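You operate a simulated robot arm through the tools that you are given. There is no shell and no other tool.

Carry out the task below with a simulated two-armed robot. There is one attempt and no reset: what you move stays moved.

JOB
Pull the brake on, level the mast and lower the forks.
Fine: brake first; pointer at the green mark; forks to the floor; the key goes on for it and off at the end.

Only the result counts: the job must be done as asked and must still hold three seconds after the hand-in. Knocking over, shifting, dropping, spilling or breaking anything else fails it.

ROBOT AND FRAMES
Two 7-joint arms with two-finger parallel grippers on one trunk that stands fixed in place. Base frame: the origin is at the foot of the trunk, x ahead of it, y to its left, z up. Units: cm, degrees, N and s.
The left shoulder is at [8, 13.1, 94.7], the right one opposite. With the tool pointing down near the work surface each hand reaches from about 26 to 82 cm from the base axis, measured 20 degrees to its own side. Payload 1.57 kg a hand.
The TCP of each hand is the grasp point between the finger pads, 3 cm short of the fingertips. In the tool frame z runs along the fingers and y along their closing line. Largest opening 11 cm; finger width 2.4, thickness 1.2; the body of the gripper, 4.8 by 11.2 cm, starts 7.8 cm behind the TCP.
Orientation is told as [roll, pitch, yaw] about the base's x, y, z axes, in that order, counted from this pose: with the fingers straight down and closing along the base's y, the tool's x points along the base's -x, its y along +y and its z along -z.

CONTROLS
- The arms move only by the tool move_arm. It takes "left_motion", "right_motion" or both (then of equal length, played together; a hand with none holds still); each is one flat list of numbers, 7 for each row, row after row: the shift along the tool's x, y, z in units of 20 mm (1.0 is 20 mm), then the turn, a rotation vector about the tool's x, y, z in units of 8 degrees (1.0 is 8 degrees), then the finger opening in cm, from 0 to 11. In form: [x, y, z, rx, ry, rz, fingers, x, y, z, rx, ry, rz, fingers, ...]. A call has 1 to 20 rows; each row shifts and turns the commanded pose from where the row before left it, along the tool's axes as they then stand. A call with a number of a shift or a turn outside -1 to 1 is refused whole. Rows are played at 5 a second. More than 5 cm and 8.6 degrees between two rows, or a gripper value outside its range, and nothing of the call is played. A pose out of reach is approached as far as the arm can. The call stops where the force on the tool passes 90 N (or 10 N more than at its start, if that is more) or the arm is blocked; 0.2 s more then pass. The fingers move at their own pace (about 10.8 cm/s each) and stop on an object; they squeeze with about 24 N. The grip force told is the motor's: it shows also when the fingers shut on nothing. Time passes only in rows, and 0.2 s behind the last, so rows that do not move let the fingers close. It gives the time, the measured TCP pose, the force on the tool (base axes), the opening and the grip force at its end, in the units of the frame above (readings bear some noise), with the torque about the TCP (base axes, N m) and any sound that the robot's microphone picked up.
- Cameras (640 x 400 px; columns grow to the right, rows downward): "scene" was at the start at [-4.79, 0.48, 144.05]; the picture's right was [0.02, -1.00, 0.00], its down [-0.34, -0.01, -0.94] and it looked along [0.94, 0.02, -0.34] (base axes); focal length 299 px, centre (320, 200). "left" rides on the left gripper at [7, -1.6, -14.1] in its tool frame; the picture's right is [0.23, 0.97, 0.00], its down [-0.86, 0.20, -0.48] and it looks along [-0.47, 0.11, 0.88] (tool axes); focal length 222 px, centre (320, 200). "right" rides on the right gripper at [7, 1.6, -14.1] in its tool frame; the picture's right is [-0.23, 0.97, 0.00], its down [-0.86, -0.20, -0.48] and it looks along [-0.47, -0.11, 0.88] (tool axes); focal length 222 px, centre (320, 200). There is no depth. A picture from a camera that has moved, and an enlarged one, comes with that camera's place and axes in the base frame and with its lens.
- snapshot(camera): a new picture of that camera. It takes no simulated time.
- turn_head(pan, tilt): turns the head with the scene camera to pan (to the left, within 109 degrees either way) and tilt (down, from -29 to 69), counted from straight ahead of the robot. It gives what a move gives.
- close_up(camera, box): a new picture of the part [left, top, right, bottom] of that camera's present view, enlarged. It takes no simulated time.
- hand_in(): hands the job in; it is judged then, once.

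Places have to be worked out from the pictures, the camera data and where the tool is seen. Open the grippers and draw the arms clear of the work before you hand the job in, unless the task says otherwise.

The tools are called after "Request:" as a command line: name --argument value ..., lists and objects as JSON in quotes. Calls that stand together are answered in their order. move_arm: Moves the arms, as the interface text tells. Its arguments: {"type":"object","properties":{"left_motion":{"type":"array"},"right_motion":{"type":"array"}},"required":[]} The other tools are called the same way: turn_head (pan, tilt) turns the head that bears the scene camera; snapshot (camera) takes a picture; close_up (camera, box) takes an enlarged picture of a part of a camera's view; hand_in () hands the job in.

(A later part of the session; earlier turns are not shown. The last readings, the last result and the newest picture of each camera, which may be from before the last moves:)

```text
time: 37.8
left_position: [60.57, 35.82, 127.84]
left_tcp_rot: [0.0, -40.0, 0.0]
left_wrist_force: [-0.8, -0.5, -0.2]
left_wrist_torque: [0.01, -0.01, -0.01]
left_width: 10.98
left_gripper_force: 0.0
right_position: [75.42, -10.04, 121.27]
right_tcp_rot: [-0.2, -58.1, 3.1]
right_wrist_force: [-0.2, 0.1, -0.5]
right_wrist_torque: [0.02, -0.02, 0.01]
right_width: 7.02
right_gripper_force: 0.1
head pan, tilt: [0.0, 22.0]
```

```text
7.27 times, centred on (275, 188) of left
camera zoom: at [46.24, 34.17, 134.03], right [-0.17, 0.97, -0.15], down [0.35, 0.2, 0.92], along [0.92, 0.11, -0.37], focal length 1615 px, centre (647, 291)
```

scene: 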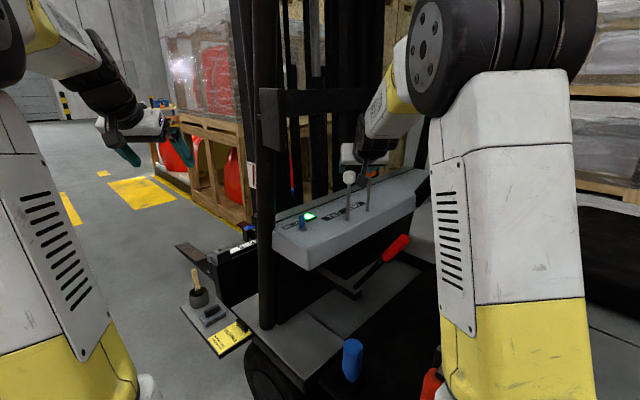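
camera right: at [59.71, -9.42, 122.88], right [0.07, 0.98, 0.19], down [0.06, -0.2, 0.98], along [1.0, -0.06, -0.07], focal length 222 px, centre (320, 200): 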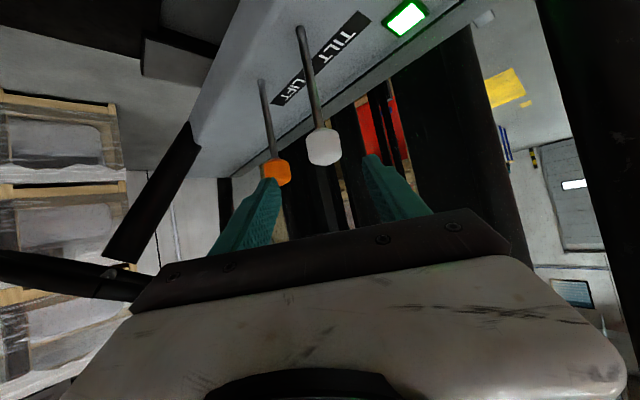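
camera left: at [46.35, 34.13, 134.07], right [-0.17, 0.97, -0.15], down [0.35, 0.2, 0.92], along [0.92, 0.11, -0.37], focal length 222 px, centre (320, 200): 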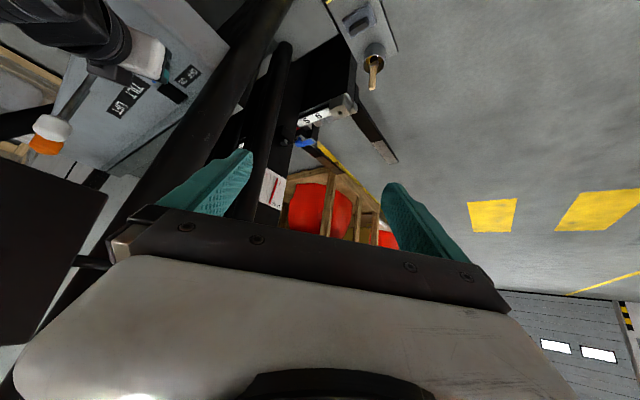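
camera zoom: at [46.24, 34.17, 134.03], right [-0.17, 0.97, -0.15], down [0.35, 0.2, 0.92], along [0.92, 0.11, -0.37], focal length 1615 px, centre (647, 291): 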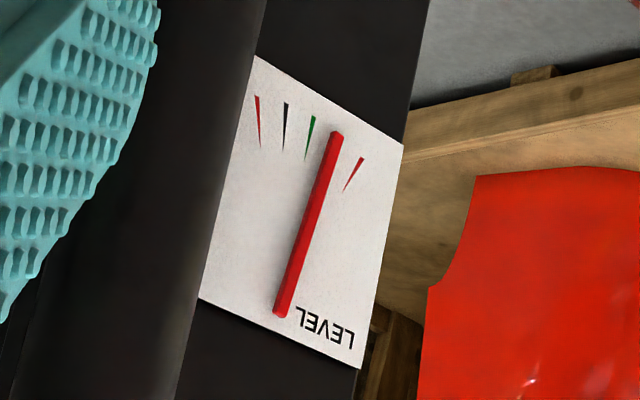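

The pointer still lies just past green. To reduce parallax in reading the pointer (the plate seems to face the truck's left side), I'll bring the left camera closer and more square to the plate: TCP about [75, 37, 121], yaw -32, pitch -52.

Request:
move_arm --left_motion '[0, 0, 0, 0, -0.75, 0, 11, 0, 0, 0, 0, -0.75, 0, 11, 0, 0, 0, 0.788, 0, 0.616, 11, 0, 0, 0, 0.788, 0, 0.616, 11, 0, 0, 0, 0.788, 0, 0.616, 11, 0, 0, 0, 0.788, 0, 0.616, 11, -0.143, 0.63, 0.97, 0, 0, 0, 11, -0.143, 0.63, 0.97, 0, 0, 0, 11, -0.143, 0.63, 0.97, 0, 0, 0, 11, -0.143, 0.63, 0.97, 0, 0, 0, 11, -0.143, 0.63, 0.97, 0, 0, 0, 11]'

Request:
snapshot --camera "left"

Request:
snapshot --camera "scene"

```text
time: 40.2
left_position: [71.22, 36.82, 123.13]
left_tcp_rot: [0.0, -52.0, -32.0]
left_wrist_force: [0.1, 0.3, -0.6]
left_wrist_torque: [0.01, -0.04, 0.01]
left_width: 11.03
left_gripper_force: 0.1
right_position: [75.43, -10.16, 121.47]
right_tcp_rot: [-0.2, -58.2, 3.1]
right_wrist_force: [0.7, 0.1, 0.6]
right_wrist_torque: [0.03, 0.01, 0.0]
right_width: 6.96
right_gripper_force: 0.0
head pan, tilt: [0.0, 22.0]
```

```text
taken
camera left: at [57.39, 43.43, 126.13], right [0.4, 0.9, -0.18], down [0.23, 0.09, 0.97], along [0.89, -0.43, -0.17], focal length 222 px, centre (320, 200)
```

left: 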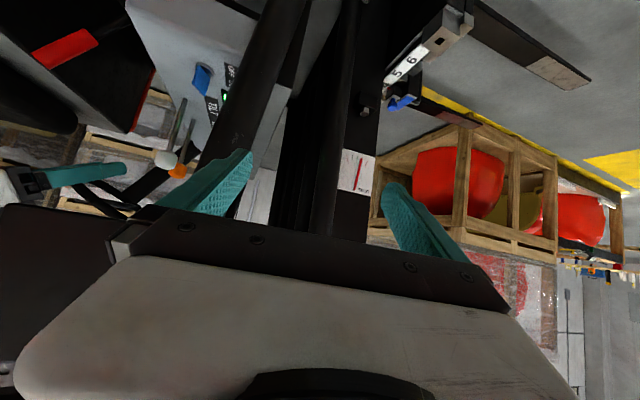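

```text
taken
```

scene: 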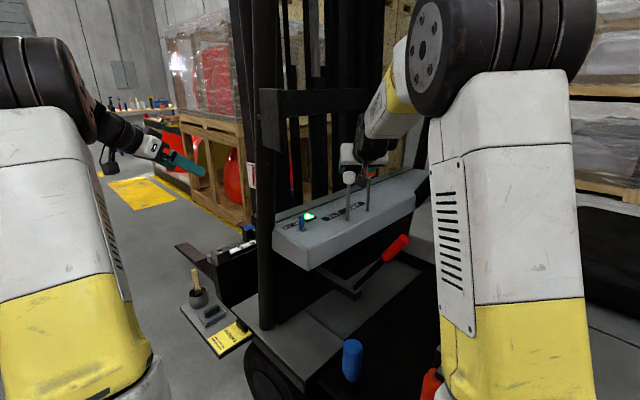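

The left camera now sees the gauge, forks' carriage and the lever knobs. Zooming on the gauge for the initial reading.

Request:
close_up --camera "left" --box '[335, 145, 380, 200]'

Request:
close_up --camera "left" --box '[130, 50, 260, 200]'

Request:
close_up --camera "right" --box '[240, 100, 400, 220]'

```text
7.27 times, centred on (358, 172) of left
camera zoom: at [57.39, 43.43, 126.13], right [0.4, 0.9, -0.18], down [0.23, 0.09, 0.97], along [0.89, -0.43, -0.17], focal length 1615 px, centre (47, 400)
```

zoom: 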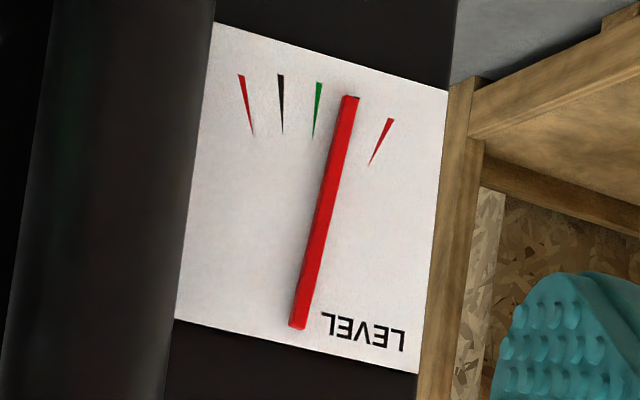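

```text
2.67 times, centred on (195, 125) of left
camera zoom: at [57.39, 43.43, 126.13], right [0.4, 0.9, -0.18], down [0.23, 0.09, 0.97], along [0.89, -0.43, -0.17], focal length 592 px, centre (653, 400)
```

zoom: 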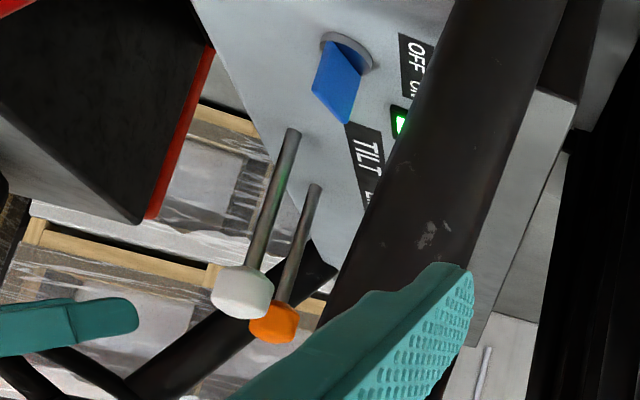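

```text
3.33 times, centred on (320, 160) of right
camera zoom: at [59.69, -9.41, 122.89], right [0.07, 0.98, 0.19], down [0.06, -0.2, 0.98], along [1.0, -0.06, -0.07], focal length 740 px, centre (320, 333)
```

zoom: 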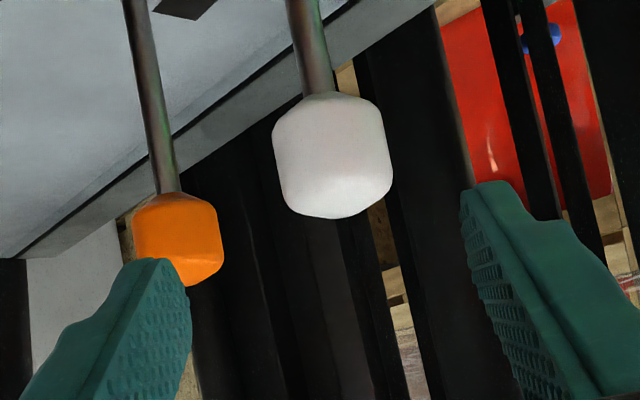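

From pivot-to-mark directions the pointer stands about 6° (in image angle) past green; standoff shifts it ~6 px, so aligned means the pointer parallel to the green wedge. Now I advance the right hand 12 cm so the open fingers surround the white TILT knob.

Request:
move_arm --right_motion '[0, 0.025, 1, 0, 0, 0, 7, 0, 0.025, 1, 0, 0, 0, 7, 0, 0.025, 1, 0, 0, 0, 7, 0, 0.025, 1, 0, 0, 0, 7, 0, 0.025, 1, 0, 0, 0, 7, 0, 0.025, 1, 0, 0, 0, 7]'

Request:
snapshot --camera "right"

Request:
close_up --camera "left" --box '[100, 50, 230, 200]'

Request:
close_up --camera "scene" --box '[280, 100, 460, 260]'

```text
time: 41.6
left_position: [71.09, 36.78, 123.06]
left_tcp_rot: [0.0, -52.0, -32.0]
left_wrist_force: [-0.8, 0.4, -0.8]
left_wrist_torque: [0.03, 0.0, 0.0]
left_width: 10.96
left_gripper_force: 0.1
right_position: [85.56, -9.62, 115.15]
right_tcp_rot: [-0.2, -58.2, 3.2]
right_wrist_force: [0.7, -0.3, -0.7]
right_wrist_torque: [0.02, -0.03, -0.01]
right_width: 6.99
right_gripper_force: 0.1
head pan, tilt: [0.0, 22.0]
```

```text
taken
camera right: at [69.93, -8.74, 116.61], right [0.07, 0.98, 0.19], down [0.06, -0.2, 0.98], along [1.0, -0.06, -0.07], focal length 222 px, centre (320, 200)
```

right: 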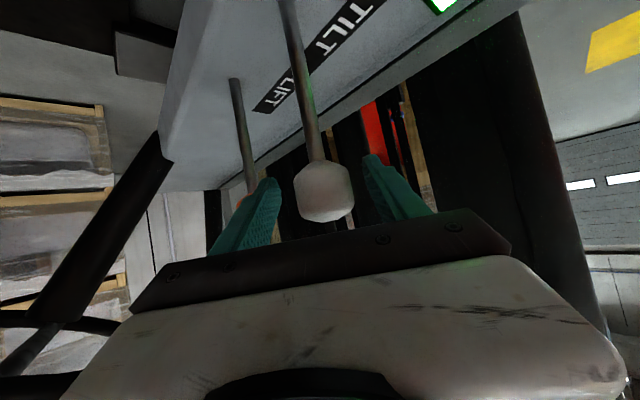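

```text
2.67 times, centred on (165, 125) of left
camera zoom: at [57.38, 43.4, 126.16], right [0.4, 0.9, -0.18], down [0.23, 0.09, 0.97], along [0.89, -0.43, -0.17], focal length 592 px, centre (733, 400)
```

zoom: 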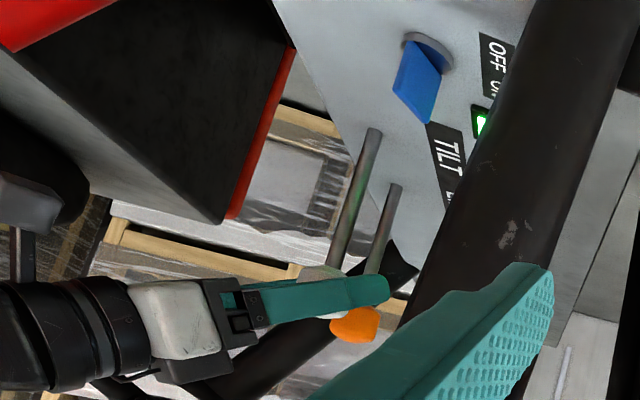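

```text
2.50 times, centred on (370, 180) of scene
camera zoom: at [-4.83, 0.3, 143.74], right [0.0, -1.0, 0.0], down [-0.37, 0.0, -0.93], along [0.93, 0.0, -0.37], focal length 747 px, centre (195, 250)
```

zoom: 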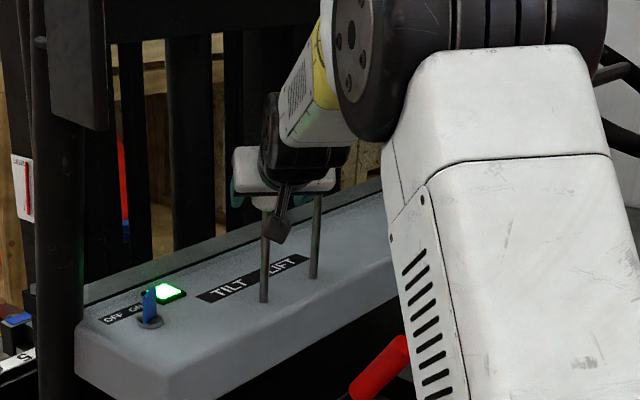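

The knob sits exactly at the grasp point. I'll close the fingers on it and check the reading.

Request:
move_arm --right_motion '[0, 0, 0, 0, 0, 0, 5, 0, 0, 0, 0, 0, 0, 3, 0, 0, 0, 0, 0, 0, 3]'

Request:
close_up --camera "left" --box '[335, 145, 380, 200]'

Request:
snapshot --camera "right"

```text
time: 42.4
left_position: [71.24, 36.81, 123.03]
left_tcp_rot: [0.0, -51.9, -32.0]
left_wrist_force: [0.1, 0.3, -0.1]
left_wrist_torque: [0.05, -0.01, 0.0]
left_width: 10.99
left_gripper_force: 0.1
right_position: [85.54, -9.31, 115.16]
right_tcp_rot: [-0.1, -58.1, 3.1]
right_wrist_force: [1.5, 3.3, -0.8]
right_wrist_torque: [0.7, -0.01, 0.23]
right_width: 5.28
right_gripper_force: 45.0
head pan, tilt: [0.0, 22.0]
```

```text
7.27 times, centred on (358, 172) of left
camera zoom: at [57.4, 43.44, 126.14], right [0.4, 0.9, -0.18], down [0.23, 0.09, 0.97], along [0.89, -0.43, -0.17], focal length 1615 px, centre (47, 400)
```

zoom: 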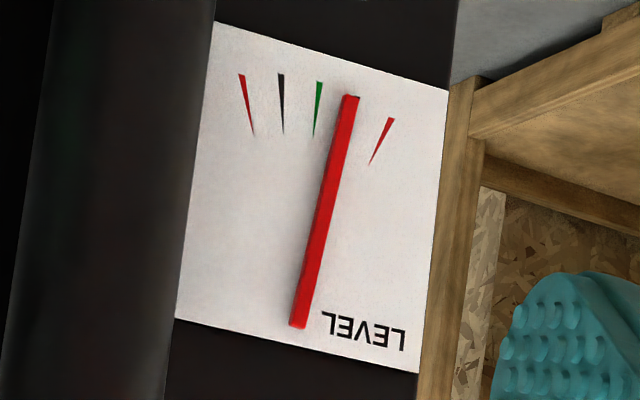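

```text
taken
camera right: at [69.94, -8.61, 116.6], right [0.07, 0.98, 0.19], down [0.06, -0.2, 0.98], along [1.0, -0.06, -0.07], focal length 222 px, centre (320, 200)
```

right: 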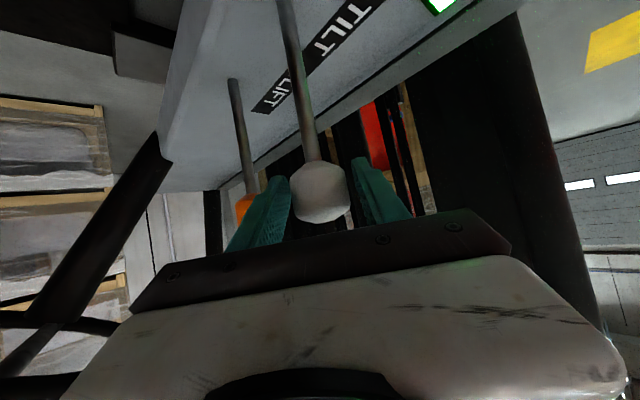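

The knob is held (5.3 cm) and the gauge is unchanged. As a test I'll pull the lever back 2 cm toward the driver for a moment, return it to upright and see which way the pointer goes.

Request:
move_arm --right_motion '[0.393, -0.667, -0.632, 0, 0, 0, 3, 0, 0, 0, 0, 0, 0, 3, -0.393, 0.667, 0.632, 0, 0, 0, 3]'

Request:
close_up --camera "left" --box '[335, 145, 380, 200]'

Request:
snapshot --camera "right"

```text
time: 43.2
left_position: [71.21, 36.67, 123.08]
left_tcp_rot: [-0.1, -51.9, -32.0]
left_wrist_force: [-0.3, 0.2, -0.4]
left_wrist_torque: [0.04, 0.01, 0.04]
left_width: 11.0
left_gripper_force: 0.0
right_position: [85.48, -9.4, 115.12]
right_tcp_rot: [-0.6, -58.2, 3.4]
right_wrist_force: [-8.1, 4.8, 3.1]
right_wrist_torque: [0.15, 0.68, 0.6]
right_width: 5.34
right_gripper_force: 45.0
head pan, tilt: [0.0, 22.0]
```

```text
7.27 times, centred on (358, 172) of left
camera zoom: at [57.34, 43.39, 126.17], right [0.4, 0.9, -0.18], down [0.23, 0.09, 0.97], along [0.89, -0.43, -0.17], focal length 1615 px, centre (47, 400)
```

zoom: 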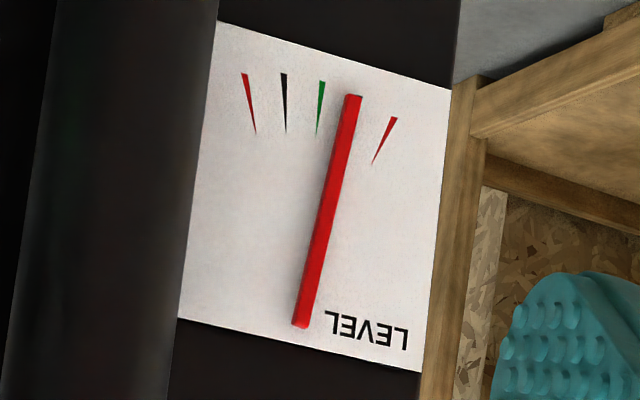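

```text
taken
camera right: at [69.82, -8.66, 116.65], right [0.07, 0.98, 0.19], down [0.06, -0.19, 0.98], along [1.0, -0.06, -0.07], focal length 222 px, centre (320, 200)
```

right: 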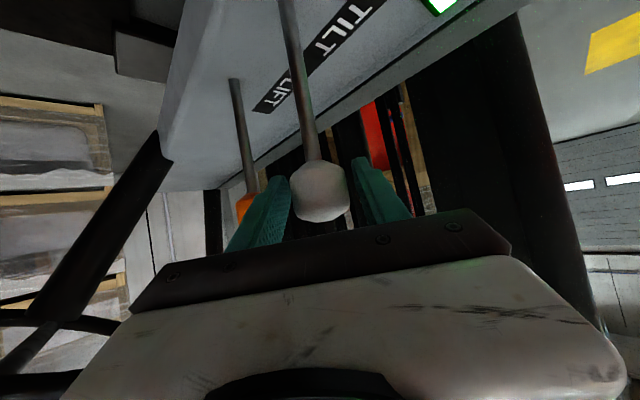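

No visible change, so there is probably a dead band. I'll pull back 4 cm, hold briefly and look at the gauge with the lever still held.

Request:
move_arm --right_motion '[0.393, -0.667, -0.632, 0, 0, 0, 3, 0.393, -0.667, -0.632, 0, 0, 0, 3, 0, 0, 0, 0, 0, 0, 3]'

Request:
close_up --camera "left" --box '[335, 145, 380, 200]'

Request:
close_up --camera "left" --box '[100, 50, 230, 200]'

Request:
snapshot --camera "right"

```text
time: 44.0
left_position: [71.35, 36.83, 122.87]
left_tcp_rot: [0.1, -51.9, -31.8]
left_wrist_force: [-0.5, -0.9, 0.1]
left_wrist_torque: [-0.01, 0.03, 0.0]
left_width: 11.0
left_gripper_force: 0.1
right_position: [82.89, -11.94, 115.03]
right_tcp_rot: [-0.2, -57.9, 3.3]
right_wrist_force: [7.4, 16.6, -11.6]
right_wrist_torque: [1.69, -0.89, 0.19]
right_width: 5.75
right_gripper_force: 45.0
head pan, tilt: [0.0, 22.0]
```

```text
7.27 times, centred on (358, 172) of left
camera zoom: at [57.46, 43.51, 126.09], right [0.4, 0.9, -0.18], down [0.23, 0.09, 0.97], along [0.89, -0.43, -0.17], focal length 1615 px, centre (47, 400)
```

zoom: 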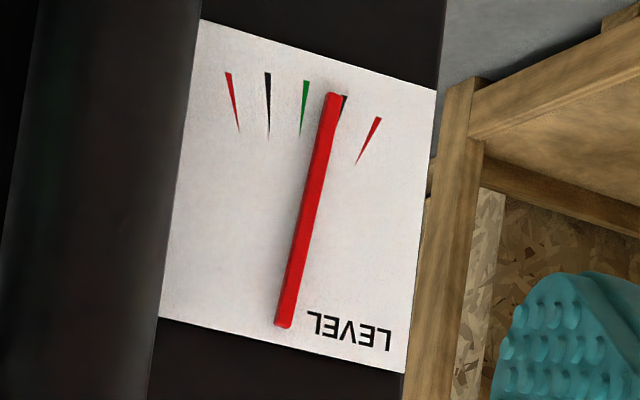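

```text
2.67 times, centred on (165, 125) of left
camera zoom: at [57.46, 43.51, 126.09], right [0.4, 0.9, -0.18], down [0.23, 0.09, 0.97], along [0.89, -0.43, -0.17], focal length 592 px, centre (733, 400)
```

zoom: 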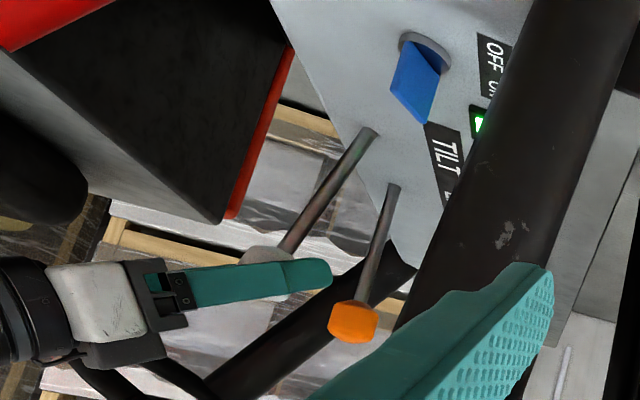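

```text
taken
camera right: at [67.1, -11.3, 116.53], right [0.07, 0.98, 0.19], down [0.06, -0.19, 0.98], along [1.0, -0.06, -0.07], focal length 222 px, centre (320, 200)
```

right: 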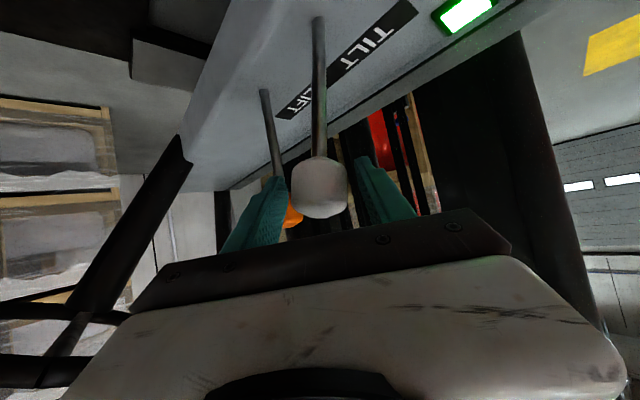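

Pulling back moves the pointer slightly toward green (a second black mark is now emerging from behind it). I'll hold the lever there another 0.6 s to learn the rate.

Request:
move_arm --right_motion '[0, 0, 0, 0, 0, 0, 3, 0, 0, 0, 0, 0, 0, 3]'

Request:
close_up --camera "left" --box '[335, 145, 380, 200]'

```text
time: 44.6
left_position: [71.29, 36.81, 123.0]
left_tcp_rot: [-0.1, -52.0, -31.8]
left_wrist_force: [-0.2, 0.3, 0.2]
left_wrist_torque: [-0.01, 0.01, 0.01]
left_width: 11.02
left_gripper_force: 0.0
right_position: [82.74, -11.94, 115.07]
right_tcp_rot: [-0.3, -57.9, 3.2]
right_wrist_force: [2.4, 19.0, -16.1]
right_wrist_torque: [1.4, -0.66, 0.24]
right_width: 5.78
right_gripper_force: 44.6
head pan, tilt: [0.0, 22.0]
```

```text
7.27 times, centred on (358, 172) of left
camera zoom: at [57.45, 43.51, 126.09], right [0.4, 0.9, -0.18], down [0.23, 0.09, 0.97], along [0.89, -0.43, -0.17], focal length 1615 px, centre (47, 400)
```

zoom: 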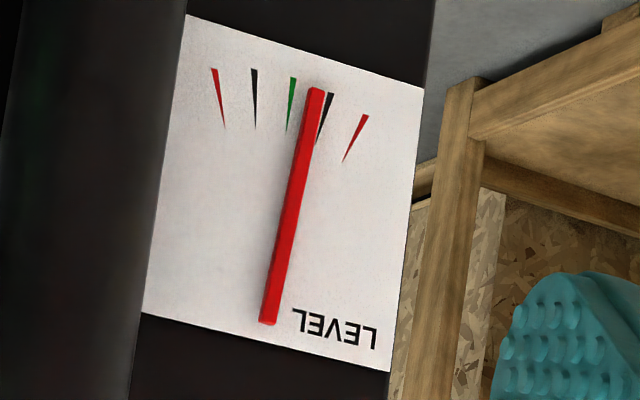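

Pointer-to-green gap went from about 5.8° to 4.35° in 0.6 s (≈2.5°/s), so about 1.7 s remain. I'll hold 1.0 s more and re-read.

Request:
move_arm --right_motion '[0, 0, 0, 0, 0, 0, 3, 0, 0, 0, 0, 0, 0, 3, 0, 0, 0, 0, 0, 0, 3, 0, 0, 0, 0, 0, 0, 3]'

Request:
close_up --camera "left" --box '[335, 145, 380, 200]'

```text
time: 45.6
left_position: [71.31, 36.86, 122.96]
left_tcp_rot: [-0.2, -52.0, -32.0]
left_wrist_force: [-0.1, 0.9, 0.9]
left_wrist_torque: [-0.01, 0.0, -0.03]
left_width: 11.0
left_gripper_force: 0.0
right_position: [82.79, -12.08, 115.03]
right_tcp_rot: [-0.3, -57.8, 3.2]
right_wrist_force: [-4.0, 21.9, -21.7]
right_wrist_torque: [1.06, 0.22, 0.43]
right_width: 5.77
right_gripper_force: 44.9
head pan, tilt: [0.0, 22.0]
```

```text
7.27 times, centred on (358, 172) of left
camera zoom: at [57.45, 43.5, 126.09], right [0.4, 0.9, -0.18], down [0.23, 0.09, 0.97], along [0.89, -0.43, -0.17], focal length 1615 px, centre (47, 400)
```

zoom: 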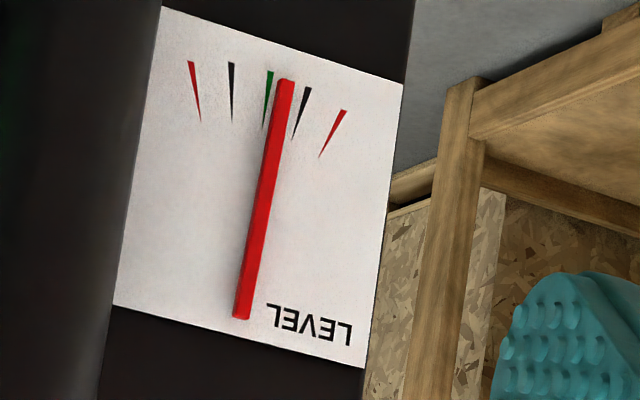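

Gap is now about 2.8° (≈11 px after parallax), roughly 8 px/s. I'll hold another 0.8 s and then read with a tighter zoom.

Request:
move_arm --right_motion '[0, 0, 0, 0, 0, 0, 3, 0, 0, 0, 0, 0, 0, 3, 0, 0, 0, 0, 0, 0, 3]'

Request:
close_up --camera "left" --box '[330, 145, 375, 200]'

Request:
close_up --camera "left" --box '[334, 147, 366, 167]'

```text
time: 46.4
left_position: [71.24, 36.84, 122.98]
left_tcp_rot: [-0.1, -51.9, -31.9]
left_wrist_force: [0.7, 0.5, 0.6]
left_wrist_torque: [0.0, -0.01, -0.03]
left_width: 11.01
left_gripper_force: 0.0
right_position: [82.8, -12.01, 115.01]
right_tcp_rot: [-0.2, -57.8, 3.2]
right_wrist_force: [-4.2, 20.7, -22.2]
right_wrist_torque: [0.96, 0.18, 0.46]
right_width: 5.77
right_gripper_force: 45.1
head pan, tilt: [0.0, 22.0]
```

```text
7.27 times, centred on (352, 172) of left
camera zoom: at [57.46, 43.5, 126.09], right [0.4, 0.9, -0.18], down [0.23, 0.09, 0.97], along [0.89, -0.43, -0.17], focal length 1615 px, centre (84, 400)
```

zoom: 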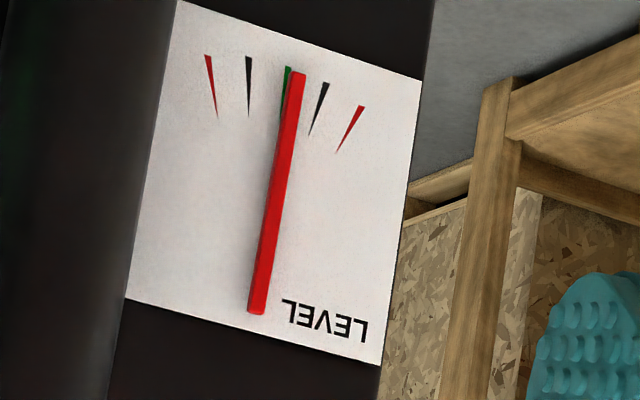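

```text
16.00 times, centred on (350, 157) of left
camera zoom: at [57.46, 43.5, 126.09], right [0.4, 0.9, -0.18], down [0.23, 0.09, 0.97], along [0.89, -0.43, -0.17], focal length 3554 px, centre (-160, 888)
```

zoom: 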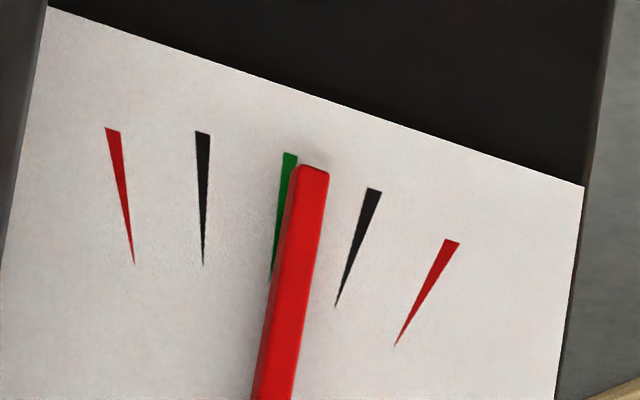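

The pointer is close. The five marks converge (extrapolated) on the true pivot, so I'll zoom on the pointer's foot to measure the parallax offset properly (no simulated time passes).

Request:
close_up --camera "left" --box '[334, 172, 366, 192]'

```text
16.00 times, centred on (350, 182) of left
camera zoom: at [57.46, 43.5, 126.09], right [0.4, 0.9, -0.18], down [0.23, 0.09, 0.97], along [0.89, -0.43, -0.17], focal length 3554 px, centre (-160, 488)
```

zoom: 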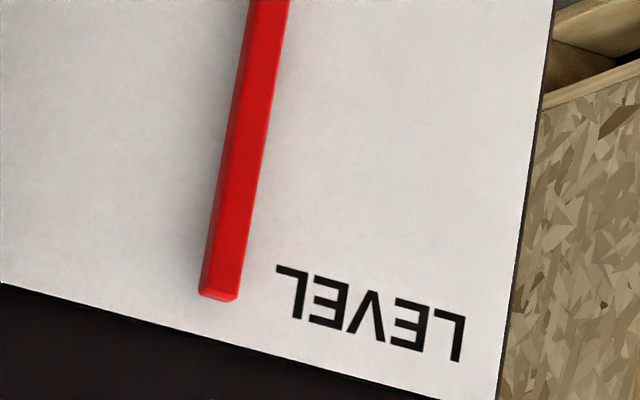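

Using the marks' convergence point, the pointer is about 0.7° of gauge angle short of green and moving at about 2°/s. Returning the lever now should use up the rest, so I bring it back upright.

Request:
move_arm --right_motion '[-0.393, 0.667, 0.632, 0, 0, 0, 3, -0.393, 0.667, 0.632, 0, 0, 0, 3]'

Request:
close_up --camera "left" --box '[332, 147, 364, 167]'

Request:
close_up --camera "left" --box '[332, 172, 364, 192]'

Request:
close_up --camera "left" --box '[100, 50, 230, 200]'

```text
time: 47.0
left_position: [71.18, 36.54, 123.13]
left_tcp_rot: [0.0, -52.1, -32.1]
left_wrist_force: [-0.1, 0.0, -0.6]
left_wrist_torque: [0.01, 0.01, 0.02]
left_width: 11.02
left_gripper_force: 0.0
right_position: [85.57, -9.46, 115.69]
right_tcp_rot: [-0.3, -58.6, 3.0]
right_wrist_force: [-11.8, 8.6, 8.7]
right_wrist_torque: [0.06, 0.62, 0.42]
right_width: 5.3
right_gripper_force: 45.3
head pan, tilt: [0.0, 22.0]
```

```text
16.00 times, centred on (348, 157) of left
camera zoom: at [57.34, 43.38, 126.18], right [0.4, 0.9, -0.18], down [0.23, 0.09, 0.97], along [0.89, -0.43, -0.17], focal length 3554 px, centre (-128, 888)
```

zoom: 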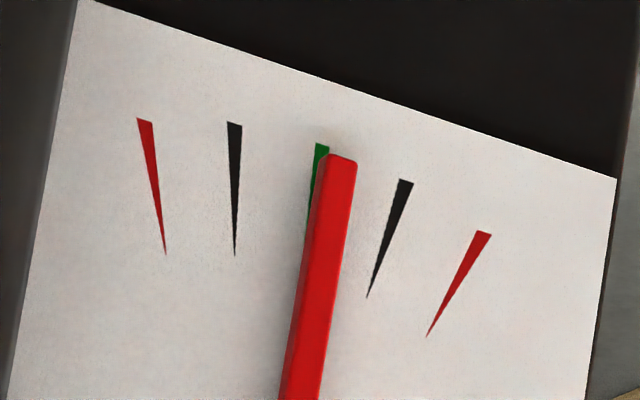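

```text
16.00 times, centred on (348, 182) of left
camera zoom: at [57.34, 43.38, 126.18], right [0.4, 0.9, -0.18], down [0.23, 0.09, 0.97], along [0.89, -0.43, -0.17], focal length 3554 px, centre (-128, 488)
```

zoom: 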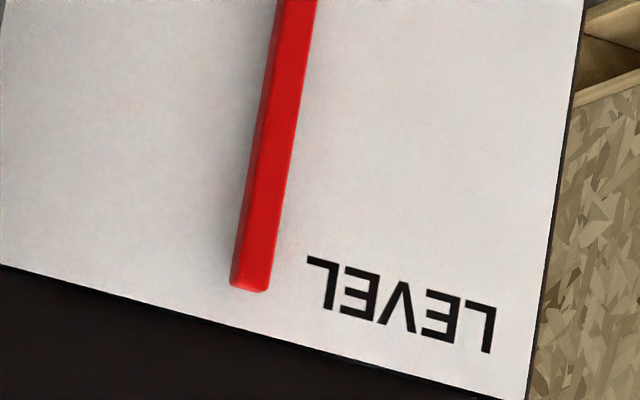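

```text
2.67 times, centred on (165, 125) of left
camera zoom: at [57.34, 43.38, 126.18], right [0.4, 0.9, -0.18], down [0.23, 0.09, 0.97], along [0.89, -0.43, -0.17], focal length 592 px, centre (733, 400)
```

zoom: 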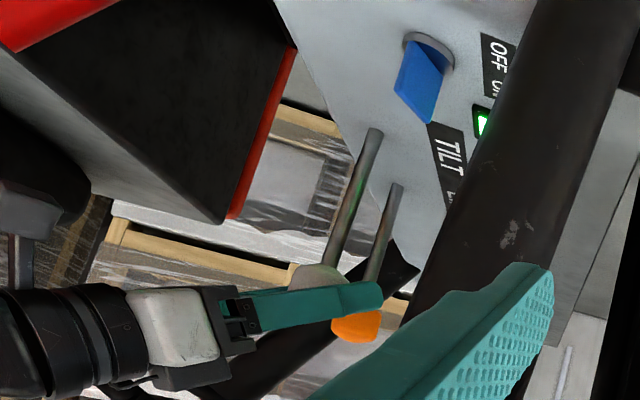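

The pointer now sits within about 0.4° of green by my parallax-corrected estimate. To verify, I'll swing the left camera further round so it looks more squarely at the plate, while the right hand stays still.

Request:
move_arm --left_motion '[0.325, 0.85, -0.418, 0.213, 0, 0.167, 11, 0.325, 0.85, -0.418, 0.213, 0, 0.167, 11, 0.325, 0.85, -0.418, 0.213, 0, 0.167, 11, 0.325, 0.85, -0.418, 0.213, 0, 0.167, 11, 0.325, 0.85, -0.418, 0.213, 0, 0.167, 11, 0.325, 0.85, -0.418, 0.213, 0, 0.167, 11]'

Request:
snapshot --camera "left"

Request:
snapshot --camera "scene"

```text
time: 48.4
left_position: [72.05, 48.51, 123.16]
left_tcp_rot: [0.1, -51.9, -45.0]
left_wrist_force: [-0.8, 0.3, 1.1]
left_wrist_torque: [0.08, 0.04, 0.07]
left_width: 11.0
left_gripper_force: 0.0
right_position: [85.68, -9.4, 115.64]
right_tcp_rot: [0.0, -58.6, 2.8]
right_wrist_force: [9.2, -0.9, 27.4]
right_wrist_torque: [0.67, -0.78, -0.09]
right_width: 5.32
right_gripper_force: 45.3
head pan, tilt: [0.0, 22.0]
```

```text
taken
camera left: at [60.14, 58.06, 126.14], right [0.59, 0.79, -0.18], down [0.25, 0.04, 0.97], along [0.77, -0.61, -0.17], focal length 222 px, centre (320, 200)
```

left: 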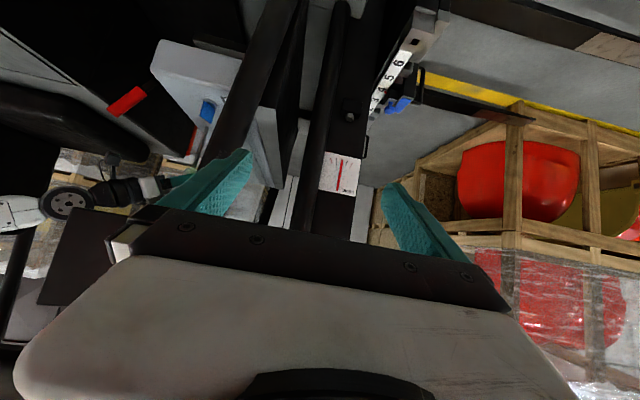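

```text
taken
```

scene: 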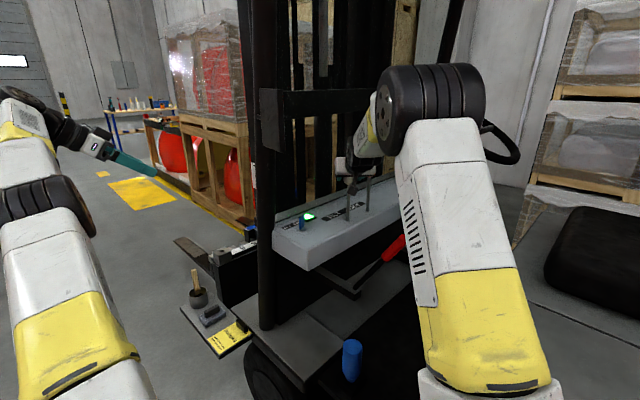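

The left camera now looks nearly square at the plate. Zooming to read the pointer again.

Request:
close_up --camera "left" --box '[318, 147, 366, 200]'

Request:
close_up --camera "left" --box '[322, 149, 354, 169]'

Request:
close_up --camera "left" --box '[322, 174, 354, 194]'

```text
7.55 times, centred on (342, 174) of left
camera zoom: at [60.14, 58.06, 126.14], right [0.59, 0.79, -0.18], down [0.25, 0.04, 0.97], along [0.77, -0.61, -0.17], focal length 1676 px, centre (154, 400)
```

zoom: 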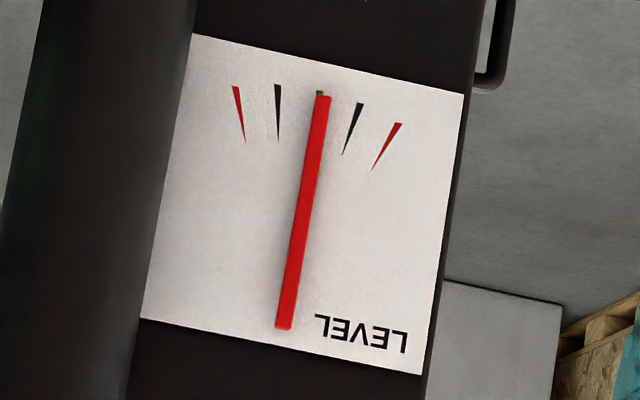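

```text
16.00 times, centred on (338, 159) of left
camera zoom: at [60.14, 58.06, 126.14], right [0.59, 0.79, -0.18], down [0.25, 0.04, 0.97], along [0.77, -0.61, -0.17], focal length 3554 px, centre (32, 856)
```

zoom: 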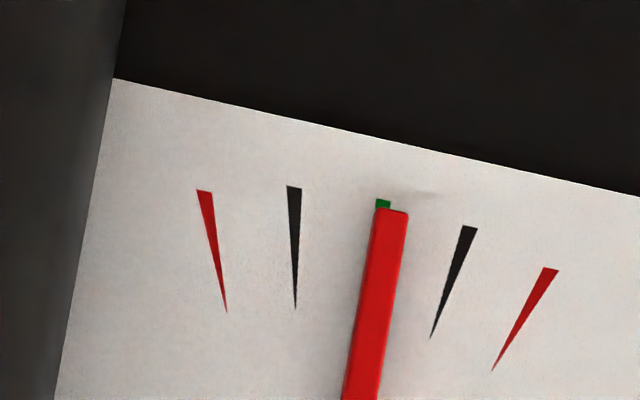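

```text
16.00 times, centred on (338, 184) of left
camera zoom: at [60.14, 58.06, 126.14], right [0.59, 0.79, -0.18], down [0.25, 0.04, 0.97], along [0.77, -0.61, -0.17], focal length 3554 px, centre (32, 456)
```

zoom: 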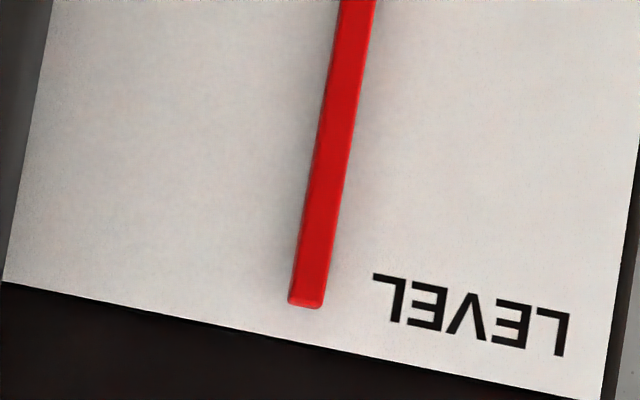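

Square-on, the pointer is about 0.6° of gauge angle (6% of a mark spacing) short of green's centre. I'll give one short pull pulse (4 cm out and straight back) to close that.

Request:
move_arm --right_motion '[0.393, -0.667, -0.632, 0, 0, 0, 3, 0.393, -0.667, -0.632, 0, 0, 0, 3, -0.393, 0.667, 0.632, 0, 0, 0, 3, -0.393, 0.667, 0.632, 0, 0, 0, 3]'

Request:
close_up --camera "left" --box '[322, 149, 354, 169]'

Request:
close_up --camera "left" --box '[322, 174, 354, 194]'

Request:
snapshot --camera "right"

```text
time: 49.4
left_position: [72.31, 48.45, 122.95]
left_tcp_rot: [0.1, -52.0, -45.0]
left_wrist_force: [-0.2, -0.4, -0.1]
left_wrist_torque: [-0.01, -0.01, 0.03]
left_width: 11.01
left_gripper_force: 0.0
right_position: [85.52, -9.22, 114.97]
right_tcp_rot: [-0.4, -57.7, 3.3]
right_wrist_force: [-6.8, 1.5, 2.2]
right_wrist_torque: [-0.15, 0.58, 0.16]
right_width: 5.32
right_gripper_force: 45.0
head pan, tilt: [0.0, 22.0]
```

```text
16.00 times, centred on (338, 159) of left
camera zoom: at [60.22, 58.05, 126.1], right [0.59, 0.79, -0.18], down [0.25, 0.04, 0.97], along [0.77, -0.61, -0.17], focal length 3554 px, centre (32, 856)
```

zoom: 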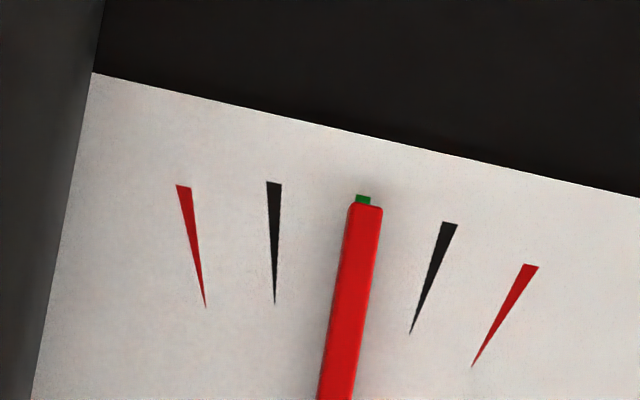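

```text
16.00 times, centred on (338, 184) of left
camera zoom: at [60.22, 58.05, 126.1], right [0.59, 0.79, -0.18], down [0.25, 0.04, 0.97], along [0.77, -0.61, -0.17], focal length 3554 px, centre (32, 456)
```

zoom: 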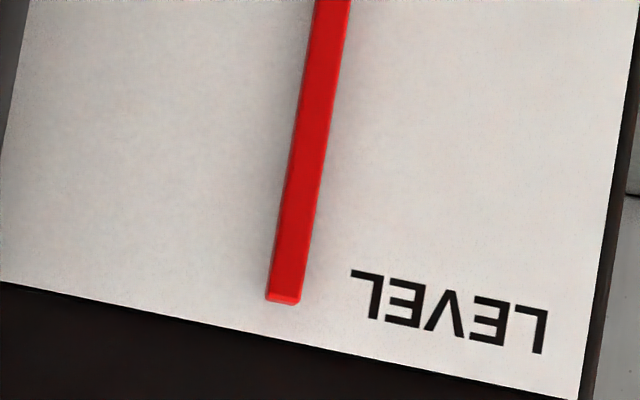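

```text
taken
camera right: at [69.81, -8.51, 116.52], right [0.07, 0.98, 0.19], down [0.06, -0.19, 0.98], along [1.0, -0.06, -0.07], focal length 222 px, centre (320, 200)
```

right: 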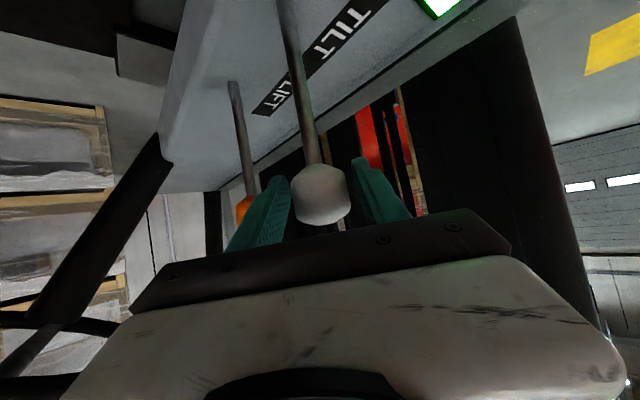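

The pointer tip now sits centred over the green mark (within ~0.3°). I'll release the white knob and back off, then confirm that the pointer stays.

Request:
move_arm --right_motion '[0, 0, 0, 0, 0, 0, 7.5, 0, 0, 0, 0, 0, 0, 7.5, 0, 0, -0.5, 0, 0, 0, 7.5, 0, 0, -1, 0, 0, 0, 7.5, 0, 0, -1, 0, 0, 0, 7.5, 0, 0, -1, 0, 0, 0, 7.5, 0, 0, -1, 0, 0, 0, 7.5, 0, 0, -1, 0, 0, 0, 7.5]'

Request:
close_up --camera "left" --box '[322, 149, 354, 169]'

Request:
snapshot --camera "right"

Request:
snapshot --camera "scene"

```text
time: 51.2
left_position: [72.2, 48.37, 123.04]
left_tcp_rot: [0.0, -52.0, -45.0]
left_wrist_force: [-0.3, 0.2, 0.6]
left_wrist_torque: [0.01, 0.06, 0.0]
left_width: 11.01
left_gripper_force: 0.1
right_position: [76.24, -9.84, 120.84]
right_tcp_rot: [-0.1, -58.2, 3.0]
right_wrist_force: [0.8, 0.8, 0.0]
right_wrist_torque: [-0.02, -0.01, 0.05]
right_width: 7.49
right_gripper_force: 0.1
head pan, tilt: [0.0, 22.0]
```

```text
16.00 times, centred on (338, 159) of left
camera zoom: at [60.27, 58.09, 126.08], right [0.59, 0.79, -0.18], down [0.25, 0.04, 0.97], along [0.77, -0.61, -0.17], focal length 3554 px, centre (32, 856)
```

zoom: 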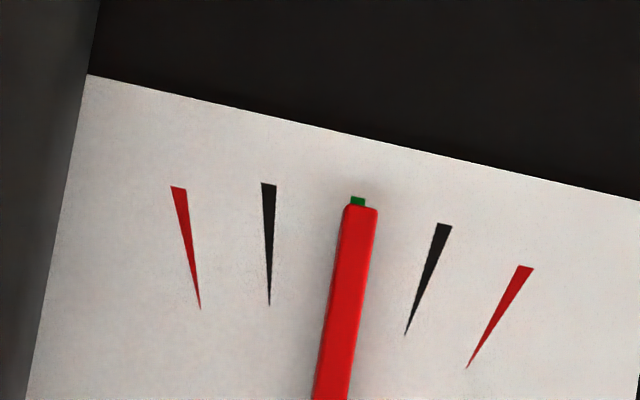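

```text
taken
camera right: at [60.48, -9.12, 122.37], right [0.07, 0.98, 0.19], down [0.06, -0.2, 0.98], along [1.0, -0.06, -0.07], focal length 222 px, centre (320, 200)
```

right: 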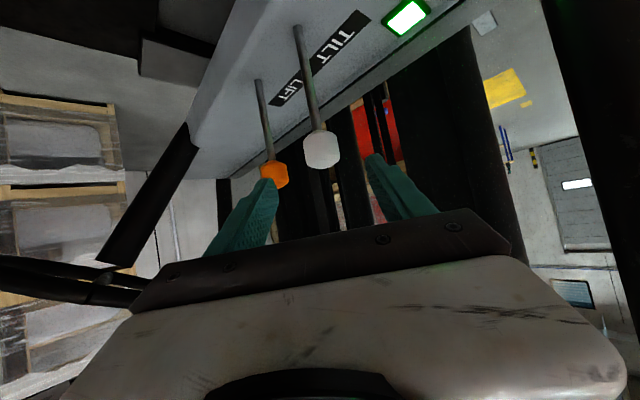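

```text
taken
```

scene: 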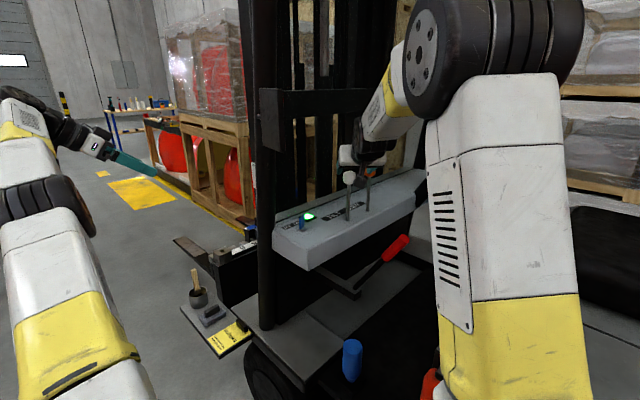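

The pointer holds on green with the lever released. Now the LIFT lever: I'll move right, yaw to about +15 (keeping the palm clear of the white knob) and stop 12 cm short of the orange knob at [93.3, -17.1, 115].

Request:
move_arm --right_motion '[-0.03, -0.9, -0.08, 0, 0, 0, 8, -0.03, -0.9, -0.08, 0, 0, 0, 8, -0.03, -0.9, -0.08, 0, 0, 0, 8, -0.03, -0.9, -0.08, 0, 0, 0, 8, -0.03, -0.9, -0.08, 0, 0, 0, 8, 0, 0, 0, -0.64, 0, -0.395, 8, 0, 0, 0, -0.64, 0, -0.395, 8, -0.6, -0.46, 0.96, 0, 0, 0, 8, -0.6, -0.46, 0.96, 0, 0, 0, 8, -0.6, -0.46, 0.96, 0, 0, 0, 8]'

Request:
snapshot --camera "right"

Request:
snapshot --camera "scene"

```text
time: 53.4
left_position: [72.22, 48.57, 123.06]
left_tcp_rot: [0.1, -52.0, -45.0]
left_wrist_force: [-0.7, -0.1, 0.1]
left_wrist_torque: [0.01, -0.03, 0.03]
left_width: 11.0
left_gripper_force: 0.0
right_position: [83.49, -19.94, 121.63]
right_tcp_rot: [0.0, -58.2, 15.1]
right_wrist_force: [0.0, -0.2, 0.5]
right_wrist_torque: [0.02, 0.02, 0.01]
right_width: 7.98
right_gripper_force: 0.2
head pan, tilt: [0.0, 22.0]
```

```text
taken
camera right: at [67.99, -22.44, 123.14], right [-0.14, 0.97, 0.19], down [0.1, -0.18, 0.98], along [0.99, 0.15, -0.07], focal length 222 px, centre (320, 200)
```

right: 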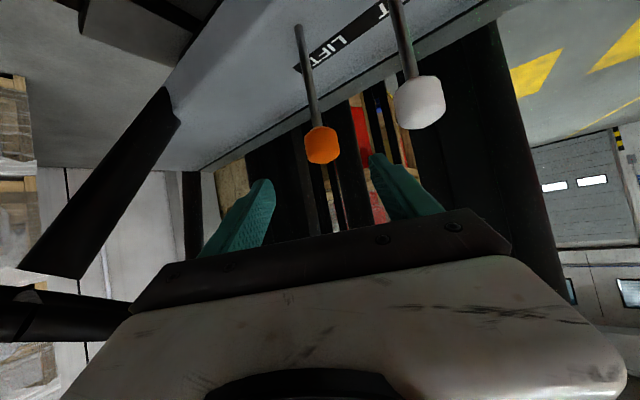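

```text
taken
```

scene: 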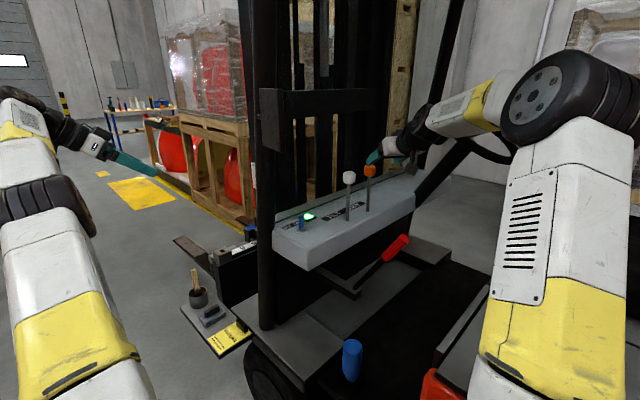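

The orange knob lies on the hand's centre line. I'll advance 12 cm and close on it.

Request:
move_arm --right_motion '[0, 0.03, 1, 0, 0, 0, 8, 0, 0.03, 1, 0, 0, 0, 8, 0, 0.03, 1, 0, 0, 0, 8, 0, 0.03, 1, 0, 0, 0, 8, 0, 0.03, 1, 0, 0, 0, 8, 0, 0.03, 1, 0, 0, 0, 8]'

Request:
snapshot --camera "right"

Request:
close_up --camera "scene" --box '[280, 100, 460, 260]'

Request:
close_up --camera "left" --box '[320, 0, 640, 170]'

```text
time: 54.8
left_position: [72.33, 48.4, 123.04]
left_tcp_rot: [0.1, -52.0, -44.9]
left_wrist_force: [-0.7, -0.8, 0.1]
left_wrist_torque: [0.08, -0.01, -0.02]
left_width: 10.98
left_gripper_force: 0.1
right_position: [93.31, -16.83, 115.25]
right_tcp_rot: [-0.1, -57.9, 15.0]
right_wrist_force: [-0.4, -0.3, 0.0]
right_wrist_torque: [0.0, -0.01, 0.01]
right_width: 8.0
right_gripper_force: 0.1
head pan, tilt: [0.0, 22.0]
```

```text
taken
camera right: at [77.82, -19.46, 116.77], right [-0.14, 0.97, 0.19], down [0.1, -0.18, 0.98], along [0.99, 0.15, -0.07], focal length 222 px, centre (320, 200)
```

right: 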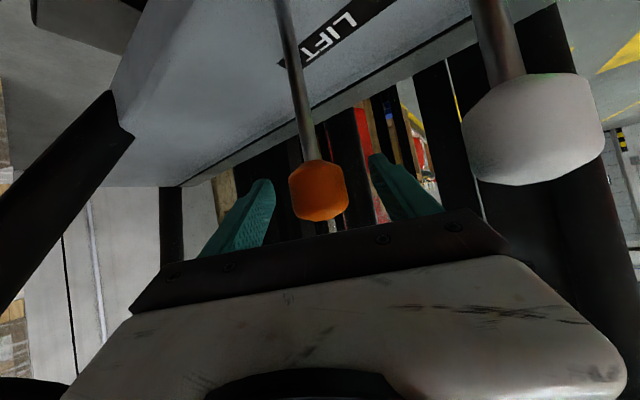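

```text
2.50 times, centred on (370, 180) of scene
camera zoom: at [-4.82, 0.3, 143.74], right [0.0, -1.0, 0.0], down [-0.37, 0.0, -0.93], along [0.93, 0.0, -0.37], focal length 747 px, centre (195, 250)
```

zoom: 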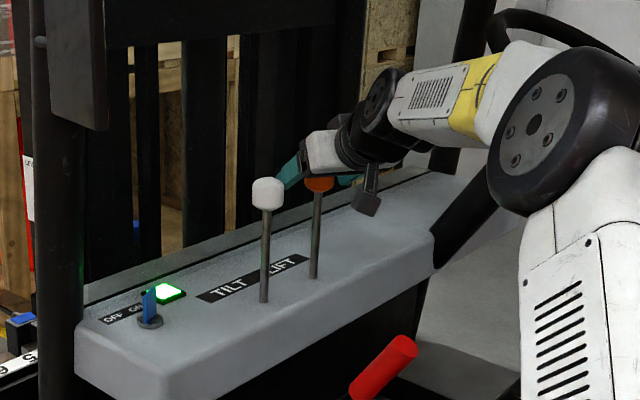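

```text
2.00 times, centred on (480, 85) of left
camera zoom: at [60.25, 58.06, 126.1], right [0.59, 0.79, -0.18], down [0.25, 0.04, 0.97], along [0.77, -0.61, -0.17], focal length 444 px, centre (0, 430)
```

zoom: 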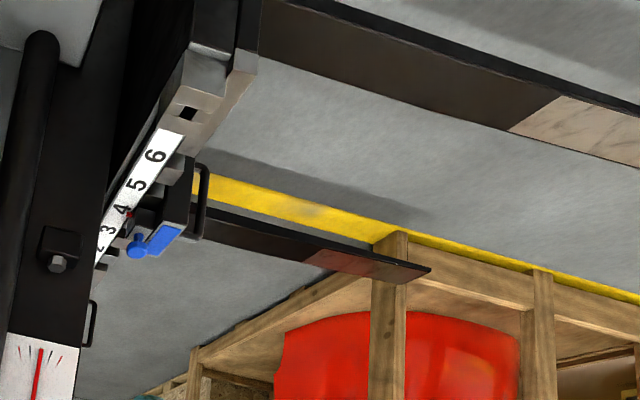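

The knob is at the grasp point and the palm clears the white knob. Closing on the orange knob.

Request:
move_arm --right_motion '[0, 0, 0, 0, 0, 0, 6, 0, 0, 0, 0, 0, 0, 3, 0, 0, 0, 0, 0, 0, 3]'

Request:
snapshot --camera "right"

Request:
close_up --camera "left" --box '[320, 0, 640, 170]'

```text
time: 55.6
left_position: [72.3, 48.48, 123.05]
left_tcp_rot: [0.1, -51.9, -44.9]
left_wrist_force: [-0.3, 0.0, 0.2]
left_wrist_torque: [0.0, 0.0, 0.03]
left_width: 11.0
left_gripper_force: 0.0
right_position: [93.32, -16.91, 115.3]
right_tcp_rot: [-0.1, -58.1, 15.0]
right_wrist_force: [2.7, -2.6, 0.0]
right_wrist_torque: [0.16, 0.07, 0.55]
right_width: 5.14
right_gripper_force: 45.0
head pan, tilt: [0.0, 22.0]
```

```text
taken
camera right: at [77.84, -19.52, 116.76], right [-0.13, 0.97, 0.19], down [0.1, -0.18, 0.98], along [0.99, 0.15, -0.07], focal length 222 px, centre (320, 200)
```

right: 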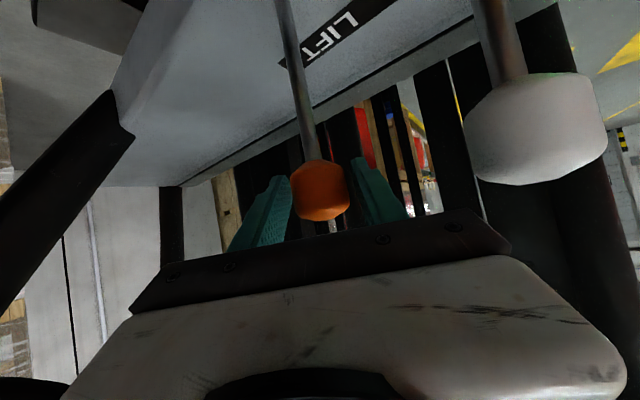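

```text
2.00 times, centred on (480, 85) of left
camera zoom: at [60.28, 58.06, 126.09], right [0.59, 0.79, -0.18], down [0.25, 0.04, 0.97], along [0.77, -0.61, -0.17], focal length 444 px, centre (0, 430)
```

zoom: 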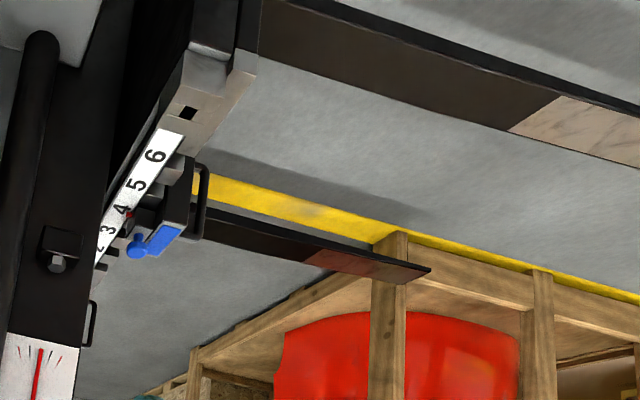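

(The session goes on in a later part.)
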